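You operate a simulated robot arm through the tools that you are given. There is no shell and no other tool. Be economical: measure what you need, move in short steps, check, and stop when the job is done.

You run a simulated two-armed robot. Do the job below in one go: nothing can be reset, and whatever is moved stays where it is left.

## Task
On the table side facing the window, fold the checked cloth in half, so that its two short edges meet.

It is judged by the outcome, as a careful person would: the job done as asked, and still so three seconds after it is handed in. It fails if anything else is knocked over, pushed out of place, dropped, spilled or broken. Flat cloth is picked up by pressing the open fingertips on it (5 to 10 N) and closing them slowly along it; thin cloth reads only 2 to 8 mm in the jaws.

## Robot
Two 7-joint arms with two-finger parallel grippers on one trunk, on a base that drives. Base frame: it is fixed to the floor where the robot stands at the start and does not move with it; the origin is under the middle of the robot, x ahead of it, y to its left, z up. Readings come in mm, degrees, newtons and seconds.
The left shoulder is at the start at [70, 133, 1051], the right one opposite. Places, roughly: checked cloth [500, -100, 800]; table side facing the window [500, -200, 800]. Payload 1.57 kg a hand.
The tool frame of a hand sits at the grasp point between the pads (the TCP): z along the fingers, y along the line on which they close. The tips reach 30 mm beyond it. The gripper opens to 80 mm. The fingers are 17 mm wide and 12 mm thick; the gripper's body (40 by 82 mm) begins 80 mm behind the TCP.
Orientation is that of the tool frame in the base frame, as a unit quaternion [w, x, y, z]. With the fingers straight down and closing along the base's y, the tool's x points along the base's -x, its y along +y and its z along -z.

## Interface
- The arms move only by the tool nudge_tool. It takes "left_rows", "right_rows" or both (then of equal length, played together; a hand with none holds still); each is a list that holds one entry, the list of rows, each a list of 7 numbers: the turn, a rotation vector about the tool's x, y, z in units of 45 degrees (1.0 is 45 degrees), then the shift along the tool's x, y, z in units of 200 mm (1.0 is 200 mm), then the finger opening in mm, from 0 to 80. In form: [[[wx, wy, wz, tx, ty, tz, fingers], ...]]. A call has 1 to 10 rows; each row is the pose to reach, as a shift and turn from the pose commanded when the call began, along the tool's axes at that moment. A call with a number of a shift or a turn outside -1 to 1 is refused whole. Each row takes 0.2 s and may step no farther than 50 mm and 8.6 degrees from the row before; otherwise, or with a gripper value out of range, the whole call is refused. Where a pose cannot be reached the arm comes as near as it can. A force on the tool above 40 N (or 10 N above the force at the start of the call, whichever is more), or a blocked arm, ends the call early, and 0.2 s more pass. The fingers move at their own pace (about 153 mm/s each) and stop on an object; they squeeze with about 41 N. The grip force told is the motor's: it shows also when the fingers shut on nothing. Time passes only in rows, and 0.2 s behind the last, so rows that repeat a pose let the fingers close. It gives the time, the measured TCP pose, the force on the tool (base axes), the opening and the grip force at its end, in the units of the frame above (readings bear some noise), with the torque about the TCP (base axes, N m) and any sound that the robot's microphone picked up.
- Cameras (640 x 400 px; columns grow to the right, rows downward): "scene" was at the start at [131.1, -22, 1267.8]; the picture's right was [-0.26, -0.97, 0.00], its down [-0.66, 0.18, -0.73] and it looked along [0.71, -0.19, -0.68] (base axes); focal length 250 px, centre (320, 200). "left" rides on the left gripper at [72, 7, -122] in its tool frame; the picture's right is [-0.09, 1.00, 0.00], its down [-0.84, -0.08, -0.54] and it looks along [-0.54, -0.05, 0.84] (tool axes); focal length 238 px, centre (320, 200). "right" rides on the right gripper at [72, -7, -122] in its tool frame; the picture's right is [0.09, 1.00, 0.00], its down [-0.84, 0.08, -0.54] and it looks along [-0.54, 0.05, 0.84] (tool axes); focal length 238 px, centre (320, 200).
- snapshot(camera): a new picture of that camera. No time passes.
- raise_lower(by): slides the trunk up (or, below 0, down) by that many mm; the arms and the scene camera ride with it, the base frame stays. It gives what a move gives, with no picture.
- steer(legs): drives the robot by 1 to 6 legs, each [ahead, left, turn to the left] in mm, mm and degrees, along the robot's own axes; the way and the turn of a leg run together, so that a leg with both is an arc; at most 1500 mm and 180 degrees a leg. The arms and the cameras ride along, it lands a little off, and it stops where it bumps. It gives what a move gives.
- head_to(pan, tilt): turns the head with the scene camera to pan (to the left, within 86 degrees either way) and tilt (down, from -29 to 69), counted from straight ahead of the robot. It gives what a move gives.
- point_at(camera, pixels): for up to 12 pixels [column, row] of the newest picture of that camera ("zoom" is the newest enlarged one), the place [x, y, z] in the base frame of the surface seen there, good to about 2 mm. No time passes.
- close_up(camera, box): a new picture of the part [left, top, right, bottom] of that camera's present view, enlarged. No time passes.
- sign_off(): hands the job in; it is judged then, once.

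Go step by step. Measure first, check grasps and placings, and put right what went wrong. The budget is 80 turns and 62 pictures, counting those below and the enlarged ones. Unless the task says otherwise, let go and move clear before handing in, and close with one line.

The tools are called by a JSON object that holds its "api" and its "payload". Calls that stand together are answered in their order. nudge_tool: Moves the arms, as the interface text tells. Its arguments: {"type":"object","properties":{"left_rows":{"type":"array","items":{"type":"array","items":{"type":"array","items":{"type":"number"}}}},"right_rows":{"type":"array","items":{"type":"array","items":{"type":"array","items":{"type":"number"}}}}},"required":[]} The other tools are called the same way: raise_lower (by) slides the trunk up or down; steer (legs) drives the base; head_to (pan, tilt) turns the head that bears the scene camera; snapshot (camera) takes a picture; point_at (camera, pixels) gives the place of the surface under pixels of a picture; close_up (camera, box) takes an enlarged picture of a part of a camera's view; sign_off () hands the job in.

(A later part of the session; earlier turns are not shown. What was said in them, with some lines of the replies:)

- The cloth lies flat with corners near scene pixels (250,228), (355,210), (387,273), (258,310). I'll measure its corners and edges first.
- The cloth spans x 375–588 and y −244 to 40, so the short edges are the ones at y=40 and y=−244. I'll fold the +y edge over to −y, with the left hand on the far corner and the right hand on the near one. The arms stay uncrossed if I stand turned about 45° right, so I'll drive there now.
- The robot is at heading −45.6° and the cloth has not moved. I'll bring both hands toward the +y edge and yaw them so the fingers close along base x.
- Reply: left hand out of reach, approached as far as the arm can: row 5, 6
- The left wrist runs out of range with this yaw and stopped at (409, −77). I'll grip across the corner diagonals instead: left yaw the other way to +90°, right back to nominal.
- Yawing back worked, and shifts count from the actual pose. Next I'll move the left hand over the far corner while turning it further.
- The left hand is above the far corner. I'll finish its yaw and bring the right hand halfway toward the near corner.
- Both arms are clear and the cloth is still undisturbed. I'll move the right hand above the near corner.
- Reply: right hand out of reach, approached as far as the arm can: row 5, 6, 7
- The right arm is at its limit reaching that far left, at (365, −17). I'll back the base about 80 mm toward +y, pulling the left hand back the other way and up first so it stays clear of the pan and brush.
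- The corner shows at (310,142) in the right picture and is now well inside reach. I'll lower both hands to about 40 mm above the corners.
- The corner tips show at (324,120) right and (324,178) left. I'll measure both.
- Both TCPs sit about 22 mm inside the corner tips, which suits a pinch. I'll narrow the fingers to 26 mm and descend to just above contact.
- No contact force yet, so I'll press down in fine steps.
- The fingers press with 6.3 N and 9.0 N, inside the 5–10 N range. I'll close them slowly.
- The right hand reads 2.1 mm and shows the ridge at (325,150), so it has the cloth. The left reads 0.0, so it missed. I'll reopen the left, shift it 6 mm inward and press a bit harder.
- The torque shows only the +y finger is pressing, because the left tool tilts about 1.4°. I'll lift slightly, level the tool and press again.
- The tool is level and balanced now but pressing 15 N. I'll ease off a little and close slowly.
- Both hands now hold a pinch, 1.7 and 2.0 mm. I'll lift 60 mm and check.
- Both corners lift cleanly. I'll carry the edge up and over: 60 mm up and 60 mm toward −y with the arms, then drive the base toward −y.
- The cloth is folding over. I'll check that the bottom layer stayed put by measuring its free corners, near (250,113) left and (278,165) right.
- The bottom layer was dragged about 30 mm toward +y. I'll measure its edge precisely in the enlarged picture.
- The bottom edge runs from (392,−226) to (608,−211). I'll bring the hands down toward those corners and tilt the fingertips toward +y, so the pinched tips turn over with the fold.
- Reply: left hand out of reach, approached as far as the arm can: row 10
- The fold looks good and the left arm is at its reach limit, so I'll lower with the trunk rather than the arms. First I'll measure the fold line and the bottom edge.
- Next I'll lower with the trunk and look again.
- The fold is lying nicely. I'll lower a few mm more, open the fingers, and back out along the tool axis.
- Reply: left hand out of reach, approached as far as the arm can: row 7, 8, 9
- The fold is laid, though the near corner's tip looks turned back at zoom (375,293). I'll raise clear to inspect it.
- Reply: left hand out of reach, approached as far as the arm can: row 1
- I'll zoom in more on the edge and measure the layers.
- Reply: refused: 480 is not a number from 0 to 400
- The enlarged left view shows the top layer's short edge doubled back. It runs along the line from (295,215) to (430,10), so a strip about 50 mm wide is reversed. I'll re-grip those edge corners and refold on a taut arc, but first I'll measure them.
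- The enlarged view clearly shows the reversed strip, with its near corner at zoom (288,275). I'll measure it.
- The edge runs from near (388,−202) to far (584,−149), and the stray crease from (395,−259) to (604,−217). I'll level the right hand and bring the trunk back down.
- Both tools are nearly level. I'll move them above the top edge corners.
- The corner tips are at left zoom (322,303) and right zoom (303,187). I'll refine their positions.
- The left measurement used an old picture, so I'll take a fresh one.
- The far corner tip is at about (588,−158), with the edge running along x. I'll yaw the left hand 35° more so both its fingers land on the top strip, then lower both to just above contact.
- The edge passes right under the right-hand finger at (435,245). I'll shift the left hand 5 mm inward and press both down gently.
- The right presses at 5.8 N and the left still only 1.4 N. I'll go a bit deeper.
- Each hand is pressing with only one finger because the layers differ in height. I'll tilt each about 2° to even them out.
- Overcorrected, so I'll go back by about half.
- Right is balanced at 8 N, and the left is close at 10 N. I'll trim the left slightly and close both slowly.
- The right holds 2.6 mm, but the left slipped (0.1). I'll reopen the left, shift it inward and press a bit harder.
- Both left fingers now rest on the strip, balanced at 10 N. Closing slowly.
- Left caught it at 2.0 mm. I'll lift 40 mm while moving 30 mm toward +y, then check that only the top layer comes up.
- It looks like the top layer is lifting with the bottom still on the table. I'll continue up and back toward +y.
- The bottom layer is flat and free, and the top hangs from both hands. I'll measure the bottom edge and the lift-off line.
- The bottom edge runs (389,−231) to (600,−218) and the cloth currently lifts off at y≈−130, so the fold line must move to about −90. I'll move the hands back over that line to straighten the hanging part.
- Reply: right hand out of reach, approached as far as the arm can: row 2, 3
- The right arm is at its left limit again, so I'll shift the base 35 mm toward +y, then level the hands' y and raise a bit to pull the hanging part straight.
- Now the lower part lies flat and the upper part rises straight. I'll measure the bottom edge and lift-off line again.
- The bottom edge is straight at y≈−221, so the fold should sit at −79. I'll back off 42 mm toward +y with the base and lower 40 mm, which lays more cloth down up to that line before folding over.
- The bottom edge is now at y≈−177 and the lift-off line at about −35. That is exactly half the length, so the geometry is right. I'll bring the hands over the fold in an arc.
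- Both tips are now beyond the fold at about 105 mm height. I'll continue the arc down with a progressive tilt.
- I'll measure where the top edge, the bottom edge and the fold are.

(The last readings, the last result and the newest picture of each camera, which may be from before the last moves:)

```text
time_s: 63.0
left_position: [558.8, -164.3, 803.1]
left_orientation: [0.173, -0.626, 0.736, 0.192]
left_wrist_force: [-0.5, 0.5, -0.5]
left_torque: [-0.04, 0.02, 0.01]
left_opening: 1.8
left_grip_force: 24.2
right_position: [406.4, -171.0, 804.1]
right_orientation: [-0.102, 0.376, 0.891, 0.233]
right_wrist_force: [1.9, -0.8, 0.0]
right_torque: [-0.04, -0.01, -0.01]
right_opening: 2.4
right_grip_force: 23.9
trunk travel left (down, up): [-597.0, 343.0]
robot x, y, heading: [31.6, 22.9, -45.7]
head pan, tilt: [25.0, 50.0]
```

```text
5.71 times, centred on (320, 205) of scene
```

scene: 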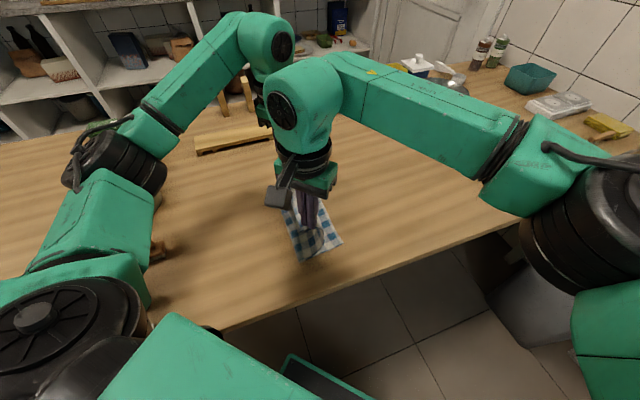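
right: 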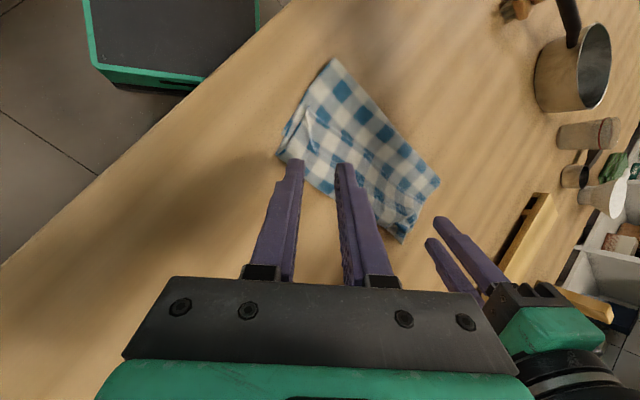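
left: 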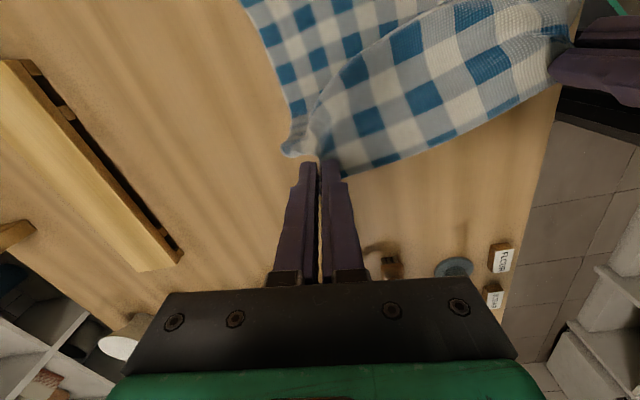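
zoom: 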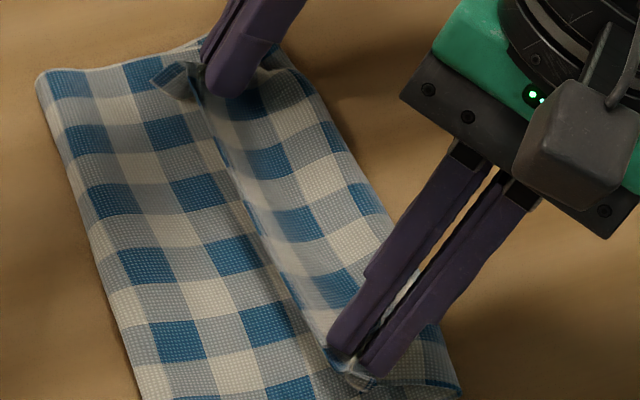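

The fold line slipped to y≈−81 and the edge is again doubled under, with a crease at −190 and the edge at −145: the cloth was dragged because the arc was taut. I'm still holding it, so I'll lift, roll back, and repeat with a slacker and lower arc.

{"api": "raise_lower", "payload": {"by": 125}}

{"api": "nudge_tool", "payload": {"left_rows": [[[0.018, 0.11, 0, 0, 0, 0, 0], [0.037, 0.219, 0, 0, 0, 0, 0], [0.055, 0.329, 0, 0, 0, 0, 0], [0.073, 0.438, 0, 0, 0, 0, 0], [0.092, 0.548, 0, 0, 0, 0, 0], [0.11, 0.658, 0, 0, 0, 0, 0], [0.11, 0.658, 0, 0, 0, 0, 0]]], "right_rows": [[[0.078, -0.079, 0, 0, 0, 0, 0], [0.156, -0.158, 0, 0, 0, 0, 0], [0.233, -0.238, 0, 0, 0, 0, 0], [0.311, -0.317, 0, 0, 0, 0, 0], [0.389, -0.396, 0, 0, 0, 0, 0], [0.467, -0.476, 0, 0, 0, 0, 0], [0.467, -0.476, 0, 0, 0, 0, 0]]]}}

```text
time_s: 64.6
left_position: [557.9, -166.6, 928.8]
left_orientation: [0.173, -0.625, 0.736, 0.192]
left_wrist_force: [-0.6, 0.6, -0.3]
left_torque: [-0.03, -0.02, 0.02]
left_opening: 2.1
left_grip_force: 23.8
right_position: [407.4, -171.1, 928.8]
right_orientation: [-0.101, 0.376, 0.891, 0.234]
right_wrist_force: [1.0, 0.5, -0.4]
right_torque: [-0.02, -0.03, 0.0]
right_opening: 2.6
right_grip_force: 23.9
trunk travel left (down, up): [-722.0, 218.0]
robot x, y, heading: [31.3, 22.1, -45.4]
head pan, tilt: [25.0, 50.0]
```

```text
time_s: 66.2
left_position: [558.0, -167.5, 928.8]
left_orientation: [0.006, -0.646, 0.763, -0.006]
left_wrist_force: [-1.3, 0.6, -0.8]
left_torque: [0.04, 0.0, 0.03]
left_opening: 1.9
left_grip_force: 23.4
right_position: [404.8, -171.4, 929.6]
right_orientation: [-0.001, 0.389, 0.921, -0.006]
right_wrist_force: [0.8, -0.4, 0.5]
right_torque: [-0.01, -0.06, -0.05]
right_opening: 2.5
right_grip_force: 24.3
trunk travel left (down, up): [-722.0, 218.0]
robot x, y, heading: [28.3, 17.9, -45.4]
head pan, tilt: [25.0, 50.0]
```

New idea: the pinch keeps the cloth's edge pointing toward +y, so the upper layer will lie naturally if it is laid while moving toward +y. I'll lift the cloth so it hangs free, lay its lower half down moving toward −y, then bring the hands back toward +y.

{"api": "raise_lower", "payload": {"by": 155}}

{"api": "nudge_tool", "payload": {"left_rows": [[[0, 0, 0, -0.08, 0.013, 0, 0], [0, 0, 0, -0.16, 0.027, 0, 0], [0, 0, 0, -0.24, 0.041, 0, 0], [0, 0, 0, -0.24, 0.041, 0, 0], [0, 0, 0, -0.24, 0.041, 0, 0], [0, 0, 0, -0.24, 0.041, 0, 0]]], "right_rows": [[[0, 0, 0, 0.06, 0.06, 0, 0], [0, 0, 0, 0.12, 0.12, 0, 0], [0, 0, 0, 0.18, 0.18, 0, 0], [0, 0, 0, 0.18, 0.18, 0, 0], [0, 0, 0, 0.18, 0.18, 0, 0], [0, 0, 0, 0.18, 0.18, 0, 0]]]}}

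{"api": "snapshot", "payload": {"camera": "scene"}}

```text
time_s: 68.0
left_position: [558.3, -166.6, 1083.9]
left_orientation: [0.006, -0.646, 0.764, -0.006]
left_wrist_force: [-0.3, 0.2, -0.4]
left_torque: [0.0, 0.06, 0.01]
left_opening: 2.2
left_grip_force: 23.2
right_position: [405.0, -172.1, 1083.9]
right_orientation: [-0.003, 0.388, 0.922, -0.005]
right_wrist_force: [0.9, 0.4, -0.7]
right_torque: [0.02, -0.04, 0.0]
right_opening: 2.6
right_grip_force: 24.0
trunk travel left (down, up): [-877.0, 63.0]
robot x, y, heading: [33.2, 21.4, -45.7]
head pan, tilt: [25.0, 50.0]
```

```text
time_s: 69.4
left_position: [558.3, -117.2, 1082.8]
left_orientation: [0.005, -0.645, 0.764, -0.006]
left_wrist_force: [-1.1, 0.2, -0.6]
left_torque: [0.02, 0.03, -0.01]
left_opening: 1.9
left_grip_force: 23.0
right_position: [406.2, -120.9, 1083.3]
right_orientation: [-0.003, 0.387, 0.922, -0.005]
right_wrist_force: [1.0, 0.4, 0.4]
right_torque: [0.0, -0.02, -0.03]
right_opening: 2.4
right_grip_force: 24.1
trunk travel left (down, up): [-877.0, 63.0]
robot x, y, heading: [29.8, 18.2, -45.7]
head pan, tilt: [25.0, 50.0]
```

```text
9 pictures are left
```

scene: 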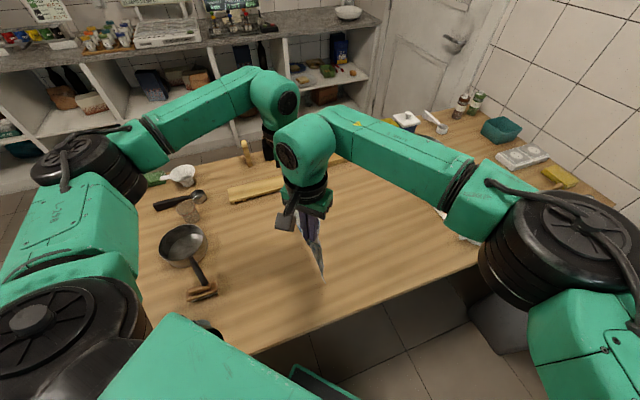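

The cloth hangs straight, seen edge-on down to (323,280). I'll measure its lowest corner.

{"api": "point_at", "payload": {"camera": "scene", "pixels": [[322, 276], [319, 265], [314, 250], [308, 240], [330, 285]]}}

```text
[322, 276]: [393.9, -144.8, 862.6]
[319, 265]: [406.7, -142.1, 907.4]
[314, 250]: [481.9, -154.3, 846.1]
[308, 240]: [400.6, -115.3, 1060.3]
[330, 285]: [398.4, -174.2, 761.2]
```

The hanging cloth drifts toward −y, from y −115 at the top to −145 below, because of how the pinch angles it. I'll tilt the fingers 30° toward +y so it hangs more to the +y side before laying it.

{"api": "nudge_tool", "payload": {"left_rows": [[[-0.018, -0.11, 0, 0, 0, 0, 0], [-0.037, -0.219, 0, 0, 0, 0, 0], [-0.055, -0.329, 0, 0, 0, 0, 0], [-0.073, -0.438, 0, 0, 0, 0, 0], [-0.092, -0.548, 0, 0, 0, 0, 0], [-0.11, -0.658, 0, 0, 0, 0, 0], [-0.13, -0.768, 0, 0, 0, 0, 0], [-0.13, -0.768, 0, 0, 0, 0, 0], [-0.13, -0.768, 0, 0, 0, 0, 0]]], "right_rows": [[[-0.078, 0.079, 0, 0, 0, 0, 0], [-0.156, 0.158, 0, 0, 0, 0, 0], [-0.233, 0.238, 0, 0, 0, 0, 0], [-0.311, 0.317, 0, 0, 0, 0, 0], [-0.389, 0.396, 0, 0, 0, 0, 0], [-0.467, 0.476, 0, 0, 0, 0, 0], [-0.545, 0.556, 0, 0, 0, 0, 0], [-0.545, 0.556, 0, 0, 0, 0, 0], [-0.545, 0.556, 0, 0, 0, 0, 0]]]}}

{"api": "close_up", "payload": {"camera": "scene", "box": [250, 160, 410, 320]}}

```text
time_s: 71.4
left_position: [558.9, -117.2, 1084.0]
left_orientation: [0.2, -0.618, 0.727, 0.225]
left_wrist_force: [-0.5, 0.8, -0.2]
left_torque: [-0.06, -0.03, 0.02]
left_opening: 2.1
left_grip_force: 23.4
right_position: [406.7, -120.9, 1084.0]
right_orientation: [-0.118, 0.372, 0.879, 0.272]
right_wrist_force: [0.0, 0.3, -0.6]
right_torque: [-0.06, 0.01, 0.02]
right_opening: 2.5
right_grip_force: 24.2
trunk travel left (down, up): [-877.0, 63.0]
robot x, y, heading: [29.9, 21.9, -45.8]
head pan, tilt: [25.0, 50.0]
```

```text
2.50 times, centred on (330, 240) of scene
```

zoom: 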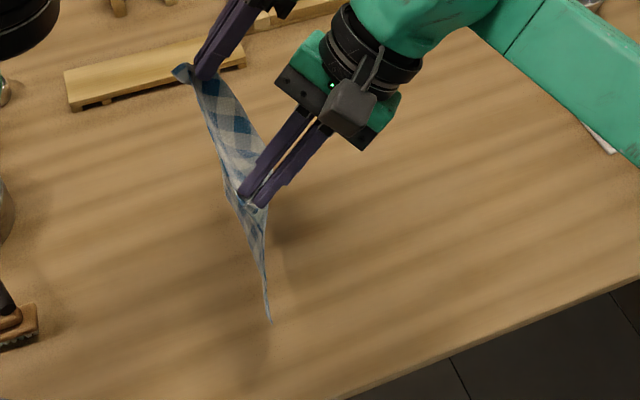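

{"api": "point_at", "payload": {"camera": "zoom", "pixels": [[270, 319], [267, 300], [263, 270], [255, 240], [235, 150], [240, 205]]}}

```text
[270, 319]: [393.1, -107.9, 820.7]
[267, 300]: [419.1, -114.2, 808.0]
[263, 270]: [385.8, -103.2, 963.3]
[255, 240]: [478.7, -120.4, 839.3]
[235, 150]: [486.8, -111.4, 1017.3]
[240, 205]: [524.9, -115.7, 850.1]
```

The cloth now hangs vertical with its lower edge at z≈800. I'll lower until it just touches, then drive toward −y so the lower edge trails.

{"api": "raise_lower", "payload": {"by": -52}}

{"api": "steer", "payload": {"legs": [[46, -45, 0]]}}

{"api": "raise_lower", "payload": {"by": -35}}

{"api": "steer", "payload": {"legs": [[26, -25.5, 0]]}}

{"api": "close_up", "payload": {"camera": "scene", "box": [220, 160, 380, 300]}}

```text
time_s: 72.3
left_position: [558.0, -117.1, 1031.5]
left_orientation: [0.199, -0.618, 0.727, 0.225]
left_wrist_force: [-0.4, 0.4, -0.1]
left_torque: [-0.02, -0.01, 0.03]
left_opening: 2.1
left_grip_force: 23.8
right_position: [406.2, -120.5, 1031.9]
right_orientation: [-0.118, 0.372, 0.879, 0.272]
right_wrist_force: [0.4, 0.0, 0.5]
right_torque: [-0.04, 0.04, -0.01]
right_opening: 2.5
right_grip_force: 23.6
trunk travel left (down, up): [-825.0, 115.0]
robot x, y, heading: [30.4, 19.2, -45.3]
head pan, tilt: [25.0, 50.0]
```

```text
time_s: 73.3
left_position: [558.0, -176.9, 1032.6]
left_orientation: [0.199, -0.619, 0.726, 0.224]
left_wrist_force: [-0.7, 0.5, 0.0]
left_torque: [-0.04, 0.0, 0.01]
left_opening: 2.0
left_grip_force: 23.9
right_position: [406.2, -179.2, 1033.3]
right_orientation: [-0.118, 0.371, 0.881, 0.271]
right_wrist_force: [-0.4, 1.3, 0.0]
right_torque: [-0.09, 0.01, -0.01]
right_opening: 2.5
right_grip_force: 23.8
trunk travel left (down, up): [-825.0, 115.0]
robot x, y, heading: [33.7, -43.1, -45.5]
head pan, tilt: [25.0, 50.0]
```

```text
time_s: 74.1
left_position: [558.8, -181.2, 996.2]
left_orientation: [0.2, -0.617, 0.727, 0.225]
left_wrist_force: [-0.9, 0.6, -0.3]
left_torque: [0.0, 0.0, 0.04]
left_opening: 2.0
left_grip_force: 23.6
right_position: [406.3, -184.5, 996.8]
right_orientation: [-0.119, 0.371, 0.88, 0.273]
right_wrist_force: [0.4, 0.9, -0.2]
right_torque: [-0.04, 0.0, -0.01]
right_opening: 2.4
right_grip_force: 23.7
trunk travel left (down, up): [-790.0, 150.0]
robot x, y, heading: [34.5, -44.1, -45.4]
head pan, tilt: [25.0, 50.0]
```

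```text
time_s: 74.9
left_position: [557.9, -211.4, 997.8]
left_orientation: [0.198, -0.619, 0.726, 0.223]
left_wrist_force: [-0.5, 0.5, 0.3]
left_torque: [-0.02, 0.01, 0.01]
left_opening: 2.1
left_grip_force: 23.4
right_position: [406.9, -213.7, 996.5]
right_orientation: [-0.117, 0.37, 0.881, 0.27]
right_wrist_force: [1.7, 0.1, 0.3]
right_torque: [-0.03, 0.02, 0.0]
right_opening: 2.4
right_grip_force: 23.6
trunk travel left (down, up): [-790.0, 150.0]
robot x, y, heading: [34.2, -80.1, -45.6]
head pan, tilt: [25.0, 50.0]
```

```text
2.86 times, centred on (300, 230) of scene
```

zoom: 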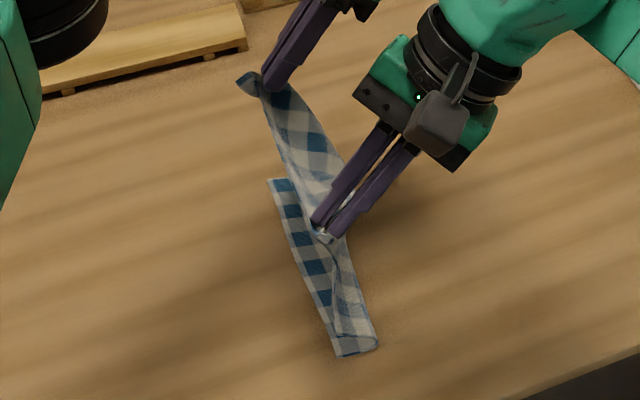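

The lower edge trails on the +y side, just as wanted. I'll measure it.

{"api": "point_at", "payload": {"camera": "zoom", "pixels": [[338, 354], [310, 280], [271, 183], [373, 345], [350, 300], [323, 238]]}}

```text
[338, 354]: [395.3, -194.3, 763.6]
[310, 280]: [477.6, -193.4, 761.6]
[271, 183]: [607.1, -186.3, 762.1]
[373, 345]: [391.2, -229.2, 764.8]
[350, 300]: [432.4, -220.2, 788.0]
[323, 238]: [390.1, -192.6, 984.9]
```

About 35 mm is laid, with the lower edge at y≈−192. I'll continue laying: drive toward −y and lower in alternating steps.

{"api": "steer", "payload": {"legs": [[32, -31.5, 0]]}}

{"api": "raise_lower", "payload": {"by": -35}}

{"api": "steer", "payload": {"legs": [[32, -31.5, 0]]}}

{"api": "raise_lower", "payload": {"by": -35}}

{"api": "nudge_tool", "payload": {"left_rows": [[[0, 0, 0, 0.09, -0.015, -0.02, 0], [0, 0, 0, 0.18, -0.03, -0.04, 0], [0, 0, 0, 0.273, -0.046, -0.059, 0], [0, 0, 0, 0.273, -0.046, -0.059, 0]]], "right_rows": [[[0, 0, 0, -0.065, -0.064, -0.02, 0], [0, 0, 0, -0.13, -0.128, -0.04, 0], [0, 0, 0, -0.197, -0.194, -0.059, 0], [0, 0, 0, -0.197, -0.194, -0.059, 0]]]}}

{"api": "close_up", "payload": {"camera": "scene", "box": [220, 160, 380, 300]}}

```text
time_s: 75.8
left_position: [558.6, -255.8, 996.5]
left_orientation: [0.198, -0.62, 0.726, 0.224]
left_wrist_force: [-0.4, 1.5, 0.1]
left_torque: [-0.03, -0.01, -0.04]
left_opening: 2.0
left_grip_force: 24.4
right_position: [407.1, -257.5, 997.2]
right_orientation: [-0.118, 0.37, 0.881, 0.27]
right_wrist_force: [1.1, 0.0, 0.3]
right_torque: [-0.11, -0.02, -0.02]
right_opening: 2.4
right_grip_force: 23.5
trunk travel left (down, up): [-790.0, 150.0]
robot x, y, heading: [29.4, -123.9, -45.3]
head pan, tilt: [25.0, 50.0]
```

```text
time_s: 76.6
left_position: [557.9, -260.6, 961.0]
left_orientation: [0.2, -0.619, 0.725, 0.226]
left_wrist_force: [-1.5, 0.6, 0.8]
left_torque: [0.03, 0.01, 0.02]
left_opening: 2.5
left_grip_force: 23.7
right_position: [406.8, -263.4, 961.4]
right_orientation: [-0.119, 0.37, 0.88, 0.273]
right_wrist_force: [0.0, 0.4, 0.2]
right_torque: [0.0, -0.01, 0.04]
right_opening: 2.5
right_grip_force: 24.0
trunk travel left (down, up): [-755.0, 185.0]
robot x, y, heading: [30.6, -123.8, -45.5]
head pan, tilt: [25.0, 50.0]
```

```text
time_s: 77.5
left_position: [558.7, -300.0, 962.0]
left_orientation: [0.198, -0.619, 0.726, 0.224]
left_wrist_force: [-1.1, 0.2, 0.7]
left_torque: [0.01, 0.01, 0.04]
left_opening: 2.1
left_grip_force: 23.0
right_position: [407.5, -302.3, 962.1]
right_orientation: [-0.119, 0.368, 0.881, 0.271]
right_wrist_force: [0.9, 0.3, -1.3]
right_torque: [-0.06, 0.04, -0.05]
right_opening: 2.3
right_grip_force: 24.2
trunk travel left (down, up): [-755.0, 185.0]
robot x, y, heading: [30.0, -166.9, -45.2]
head pan, tilt: [25.0, 50.0]
```

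```text
time_s: 78.3
left_position: [559.2, -305.5, 926.0]
left_orientation: [0.199, -0.62, 0.725, 0.226]
left_wrist_force: [-1.8, 0.1, -0.2]
left_torque: [-0.04, -0.04, 0.02]
left_opening: 2.2
left_grip_force: 23.8
right_position: [405.9, -306.4, 927.8]
right_orientation: [-0.119, 0.369, 0.881, 0.273]
right_wrist_force: [0.4, -0.8, 0.4]
right_torque: [0.0, 0.02, -0.03]
right_opening: 2.5
right_grip_force: 23.8
trunk travel left (down, up): [-720.0, 220.0]
robot x, y, heading: [29.5, -167.9, -45.3]
head pan, tilt: [25.0, 50.0]
```

```text
time_s: 79.3
left_position: [559.5, -356.1, 904.9]
left_orientation: [0.2, -0.62, 0.725, 0.226]
left_wrist_force: [-0.7, 0.0, -0.3]
left_torque: [0.01, 0.0, 0.04]
left_opening: 1.9
left_grip_force: 23.7
right_position: [406.5, -357.0, 905.4]
right_orientation: [-0.119, 0.369, 0.881, 0.272]
right_wrist_force: [1.2, 0.4, 0.8]
right_torque: [-0.09, -0.02, 0.0]
right_opening: 2.7
right_grip_force: 23.9
trunk travel left (down, up): [-720.0, 220.0]
robot x, y, heading: [29.8, -171.4, -45.3]
head pan, tilt: [25.0, 50.0]
```

```text
2.86 times, centred on (300, 230) of scene
```

zoom: 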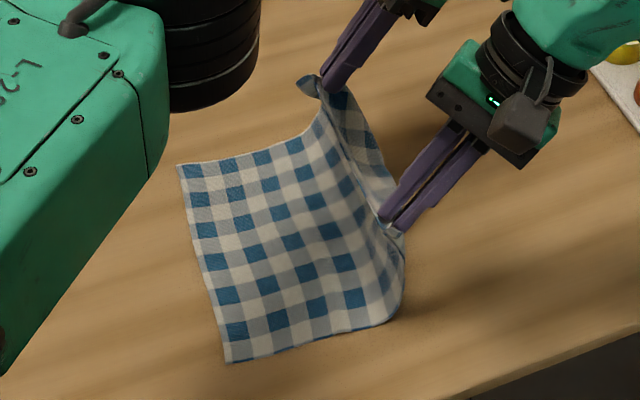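

Excellent: the lower half lies flat. I'll measure the lower edge and the bend.

{"api": "point_at", "payload": {"camera": "zoom", "pixels": [[229, 358], [205, 260], [181, 168], [385, 322], [403, 290], [340, 333], [395, 235], [320, 80]]}}

```text
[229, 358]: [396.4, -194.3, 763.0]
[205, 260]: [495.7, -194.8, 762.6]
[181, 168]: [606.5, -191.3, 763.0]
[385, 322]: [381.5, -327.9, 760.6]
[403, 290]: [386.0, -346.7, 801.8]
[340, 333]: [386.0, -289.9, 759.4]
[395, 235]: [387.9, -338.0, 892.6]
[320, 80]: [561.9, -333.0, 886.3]
```

The lower edge is at y≈−194 and the bend at about −336, so 141 mm is laid — half. Now I'll swing back toward +y: slightly down, then drive +70 mm.

{"api": "raise_lower", "payload": {"by": -20}}

{"api": "steer", "payload": {"legs": [[-50, 49, 0]]}}

```text
time_s: 80.0
left_position: [560.0, -356.3, 884.3]
left_orientation: [0.198, -0.62, 0.725, 0.226]
left_wrist_force: [-1.1, -0.2, 0.2]
left_torque: [-0.03, -0.03, 0.01]
left_opening: 2.1
left_grip_force: 23.8
right_position: [407.6, -358.8, 885.7]
right_orientation: [-0.118, 0.369, 0.881, 0.272]
right_wrist_force: [1.1, -0.3, -0.1]
right_torque: [-0.05, 0.01, -0.03]
right_opening: 2.6
right_grip_force: 24.3
trunk travel left (down, up): [-700.0, 240.0]
robot x, y, heading: [30.6, -164.6, -45.5]
head pan, tilt: [25.0, 50.0]
```

```text
time_s: 81.0
left_position: [559.1, -287.5, 884.1]
left_orientation: [0.2, -0.619, 0.725, 0.227]
left_wrist_force: [-1.1, -0.6, -0.4]
left_torque: [-0.02, 0.0, 0.02]
left_opening: 2.1
left_grip_force: 23.7
right_position: [406.6, -288.8, 886.4]
right_orientation: [-0.119, 0.369, 0.881, 0.273]
right_wrist_force: [1.2, 0.3, -0.2]
right_torque: [-0.03, -0.01, -0.03]
right_opening: 2.3
right_grip_force: 23.7
trunk travel left (down, up): [-700.0, 240.0]
robot x, y, heading: [32.9, -98.7, -45.4]
head pan, tilt: [25.0, 50.0]
```

I'll finish the swing with the arms, un-tilting so the edge lies flat on the lower edge.

{"api": "nudge_tool", "payload": {"left_rows": [[[0.018, 0.11, 0, -0.03, -0.004, 0.07, 0], [0.037, 0.219, 0, -0.058, -0.008, 0.145, 0], [0.055, 0.329, 0, -0.082, -0.012, 0.22, 0], [0.07, 0.417, 0, -0.08, -0.017, 0.3, 0], [0.084, 0.504, 0, -0.078, -0.022, 0.38, 0], [0.099, 0.592, 0, -0.076, -0.028, 0.458, 0], [0.113, 0.68, 0, -0.067, -0.035, 0.515, 0], [0.128, 0.767, 0, -0.058, -0.041, 0.56, 0], [0.128, 0.767, 0, -0.058, -0.041, 0.566, 0]]], "right_rows": [[[0.078, -0.079, 0, 0.015, 0.024, 0.075, 0], [0.155, -0.158, 0, 0.03, 0.048, 0.15, 0], [0.233, -0.238, 0, 0.045, 0.072, 0.232, 0], [0.295, -0.301, 0, 0.04, 0.074, 0.313, 0], [0.358, -0.365, 0, 0.035, 0.076, 0.394, 0], [0.42, -0.428, 0, 0.03, 0.079, 0.475, 0], [0.483, -0.492, 0, 0.022, 0.075, 0.535, 0], [0.545, -0.556, 0, 0.015, 0.07, 0.58, 0], [0.545, -0.556, 0, 0.015, 0.07, 0.586, 0]]]}}

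{"api": "close_up", "payload": {"camera": "scene", "box": [200, 160, 360, 280]}}

```text
time_s: 83.0
left_position: [570.3, -212.5, 796.6]
left_orientation: [0.005, -0.647, 0.762, -0.005]
left_wrist_force: [-3.1, -0.5, -0.1]
left_torque: [-0.01, 0.08, 0.03]
left_opening: 2.1
left_grip_force: 23.6
right_position: [412.9, -211.9, 795.4]
right_orientation: [-0.001, 0.385, 0.923, -0.005]
right_wrist_force: [3.5, 0.3, 0.8]
right_torque: [0.04, -0.07, -0.01]
right_opening: 2.4
right_grip_force: 23.8
trunk travel left (down, up): [-700.0, 240.0]
robot x, y, heading: [31.8, -95.8, -45.5]
head pan, tilt: [25.0, 50.0]
```

```text
3.33 times, centred on (280, 220) of scene
```

zoom: 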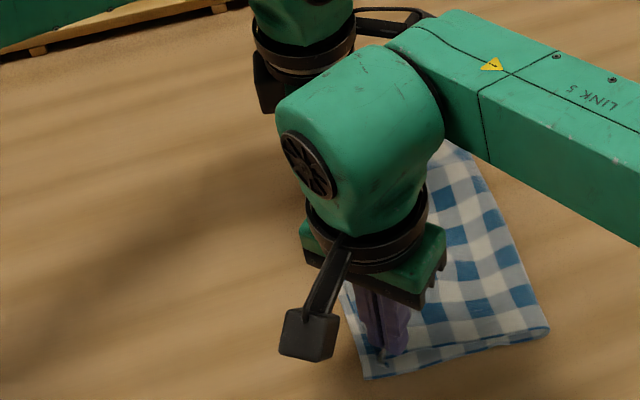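

That looks right: the top lies flat. I'll check a few points and view the edge from the left camera before releasing.

{"api": "point_at", "payload": {"camera": "zoom", "pixels": [[369, 375], [545, 330], [480, 180], [410, 355], [350, 300]]}}

{"api": "snapshot", "payload": {"camera": "left"}}

```text
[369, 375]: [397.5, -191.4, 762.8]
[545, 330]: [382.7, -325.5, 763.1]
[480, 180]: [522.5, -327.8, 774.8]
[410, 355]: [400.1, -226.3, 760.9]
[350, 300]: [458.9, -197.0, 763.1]
```

```text
4 pictures are left
```

left: 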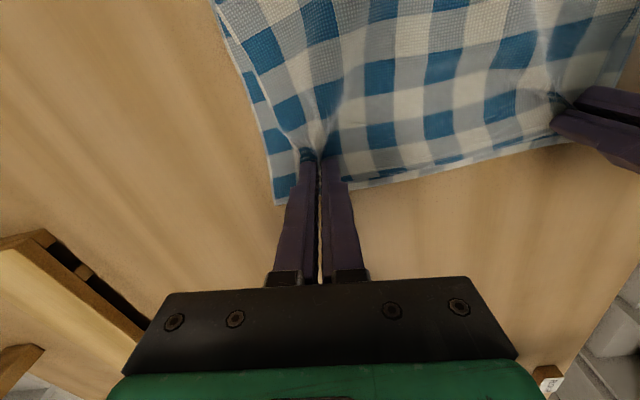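

The top edge seems to sit within a few mm of the lower edge at (345,185)–(560,140). I'll measure the pair.

{"api": "point_at", "payload": {"camera": "left", "pixels": [[350, 178], [352, 187], [430, 160], [430, 171], [500, 145], [500, 155], [278, 195], [296, 185], [283, 172]]}}

{"api": "close_up", "payload": {"camera": "left", "box": [220, 80, 560, 220]}}

```text
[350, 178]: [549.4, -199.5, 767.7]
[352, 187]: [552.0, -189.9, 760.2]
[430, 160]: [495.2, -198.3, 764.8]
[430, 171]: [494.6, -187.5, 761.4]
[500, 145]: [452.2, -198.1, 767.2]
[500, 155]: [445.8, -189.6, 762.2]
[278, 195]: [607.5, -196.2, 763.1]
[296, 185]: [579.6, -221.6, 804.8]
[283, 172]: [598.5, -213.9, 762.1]
```

```text
1.88 times, centred on (390, 150) of left
```

zoom: 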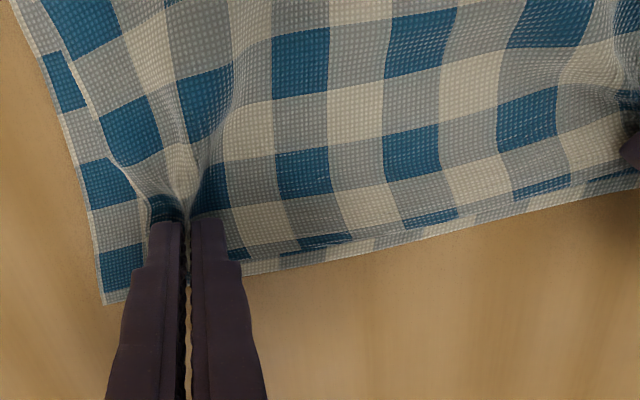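

The top edge is about 7 mm short of the lower one. I'll move both hands 6 mm toward +y, lower 2 mm, open slowly so the bunched cloth spreads, then lift straight up.

{"api": "nudge_tool", "payload": {"left_rows": [[[0, 0, 0, -0.015, 0.002, 0, 0], [0, 0, 0, -0.033, 0.005, 0.005, 0], [0, 0, 0, -0.033, 0.005, 0.01, 0], [0, 0, 0, -0.033, 0.005, 0.01, 6], [0, 0, 0, -0.033, 0.005, 0.01, 12], [0, 0, 0, -0.033, 0.005, 0.01, 18], [0, 0, 0, -0.033, 0.005, 0.005, 22], [0, 0, 0, -0.033, 0.005, -0.03, 22], [0, 0, 0, -0.033, 0.005, -0.15, 22], [0, 0, 0, -0.033, 0.005, -0.35, 22]]], "right_rows": [[[0, 0, 0, 0.01, 0.01, 0, 0], [0, 0, 0, 0.023, 0.023, 0.005, 0], [0, 0, 0, 0.023, 0.023, 0.01, 0], [0, 0, 0, 0.023, 0.023, 0.01, 6], [0, 0, 0, 0.023, 0.023, 0.01, 12], [0, 0, 0, 0.023, 0.023, 0.01, 18], [0, 0, 0, 0.023, 0.023, 0.005, 22], [0, 0, 0, 0.023, 0.023, -0.03, 22], [0, 0, 0, 0.023, 0.023, -0.15, 22], [0, 0, 0, 0.023, 0.023, -0.35, 22]]]}}

{"api": "raise_lower", "payload": {"by": 100}}

{"api": "steer", "payload": {"legs": [[-120, 0, 0]]}}

{"api": "snapshot", "payload": {"camera": "scene"}}

```text
time_s: 85.2
left_position: [569.1, -206.1, 867.1]
left_orientation: [0.007, -0.648, 0.762, -0.005]
left_wrist_force: [0.2, 0.2, 0.7]
left_torque: [-0.01, -0.04, 0.0]
left_opening: 22.2
left_grip_force: 0.0
right_position: [411.7, -205.4, 865.3]
right_orientation: [-0.003, 0.385, 0.923, -0.005]
right_wrist_force: [-0.4, -0.2, -0.3]
right_torque: [0.0, 0.01, 0.0]
right_opening: 22.1
right_grip_force: 0.0
trunk travel left (down, up): [-700.0, 240.0]
robot x, y, heading: [28.8, -99.8, -45.5]
head pan, tilt: [25.0, 50.0]
```

```text
time_s: 86.5
left_position: [569.6, -206.9, 966.7]
left_orientation: [0.006, -0.648, 0.762, -0.004]
left_wrist_force: [1.3, -0.2, -0.4]
left_torque: [0.0, 0.01, 0.0]
left_opening: 22.0
left_grip_force: 0.0
right_position: [413.9, -203.9, 964.6]
right_orientation: [-0.002, 0.385, 0.923, -0.005]
right_wrist_force: [-0.2, -0.1, -0.7]
right_torque: [0.03, -0.02, -0.02]
right_opening: 22.1
right_grip_force: 0.1
trunk travel left (down, up): [-800.0, 140.0]
robot x, y, heading: [32.4, -99.2, -45.4]
head pan, tilt: [25.0, 50.0]
```

```text
time_s: 87.8
left_position: [484.9, -121.0, 965.4]
left_orientation: [0.006, -0.648, 0.762, -0.005]
left_wrist_force: [-0.5, -0.3, 0.1]
left_torque: [-0.02, 0.02, -0.03]
left_opening: 21.8
left_grip_force: 0.0
right_position: [328.7, -120.8, 964.7]
right_orientation: [-0.002, 0.386, 0.922, -0.005]
right_wrist_force: [0.3, 0.4, -0.7]
right_torque: [0.0, 0.05, -0.02]
right_opening: 21.8
right_grip_force: 0.0
trunk travel left (down, up): [-800.0, 140.0]
robot x, y, heading: [-55.2, -10.8, -45.6]
head pan, tilt: [25.0, 50.0]
```

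```text
2 pictures are left
```

scene: 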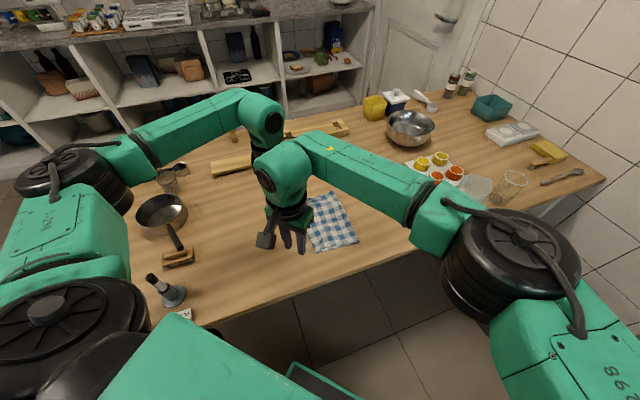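

The cloth is folded at (330,220), and the gripper hides its left edge. I'll back off further and take an enlarged look.

{"api": "steer", "payload": {"legs": [[-120, 0, 0]]}}

{"api": "close_up", "payload": {"camera": "scene", "box": [270, 150, 390, 240]}}

```text
time_s: 89.0
left_position: [400.3, -36.9, 967.1]
left_orientation: [0.005, -0.646, 0.763, -0.004]
left_wrist_force: [0.1, 0.1, 0.0]
left_torque: [0.0, -0.01, 0.01]
left_opening: 22.4
left_grip_force: 0.2
right_position: [244.8, -35.5, 965.2]
right_orientation: [-0.002, 0.387, 0.922, -0.006]
right_wrist_force: [0.2, 0.3, -0.2]
right_torque: [0.0, -0.01, -0.02]
right_opening: 21.8
right_grip_force: 0.0
trunk travel left (down, up): [-800.0, 140.0]
robot x, y, heading: [-139.0, 77.2, -45.2]
head pan, tilt: [25.0, 50.0]
```

```text
4.44 times, centred on (330, 195) of scene
```

zoom: 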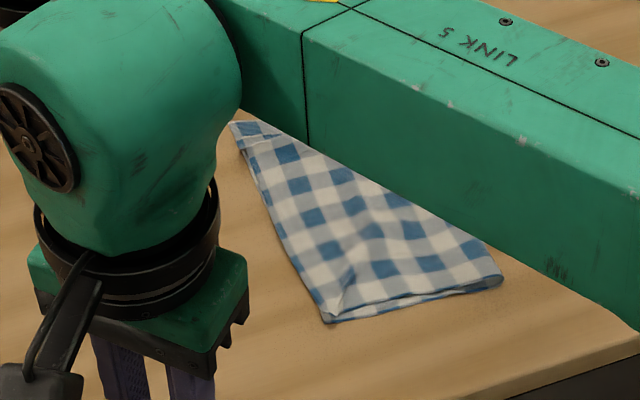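

The short edges meet along the left side, and the fold is neat. A few measurements to confirm.

{"api": "point_at", "payload": {"camera": "zoom", "pixels": [[327, 320], [333, 308], [300, 262], [306, 260], [270, 200], [276, 198], [236, 124], [246, 140], [500, 278], [350, 285]]}}

```text
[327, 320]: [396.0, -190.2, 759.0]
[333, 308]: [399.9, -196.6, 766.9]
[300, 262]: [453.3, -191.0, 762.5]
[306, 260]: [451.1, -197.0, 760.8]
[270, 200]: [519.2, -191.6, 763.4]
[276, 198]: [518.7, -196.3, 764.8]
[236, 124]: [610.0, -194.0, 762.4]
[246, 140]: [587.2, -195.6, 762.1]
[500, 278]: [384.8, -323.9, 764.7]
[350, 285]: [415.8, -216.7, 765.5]
```

The readings put the lower edge at y≈−191 along its length, with the top edge within a few mm of it, and the fold at y≈−325. Both hands are open and clear, and nothing else has moved, so I'm handing in.

{"api": "sign_off", "payload": {}}

```text
The job is handed in.
```

The checked cloth is folded in half with its two short edges meeting to within a few millimetres, and both hands are open and clear. It ended up about 80 mm from where it first lay, toward the window side. There is a small pucker at its near corner.
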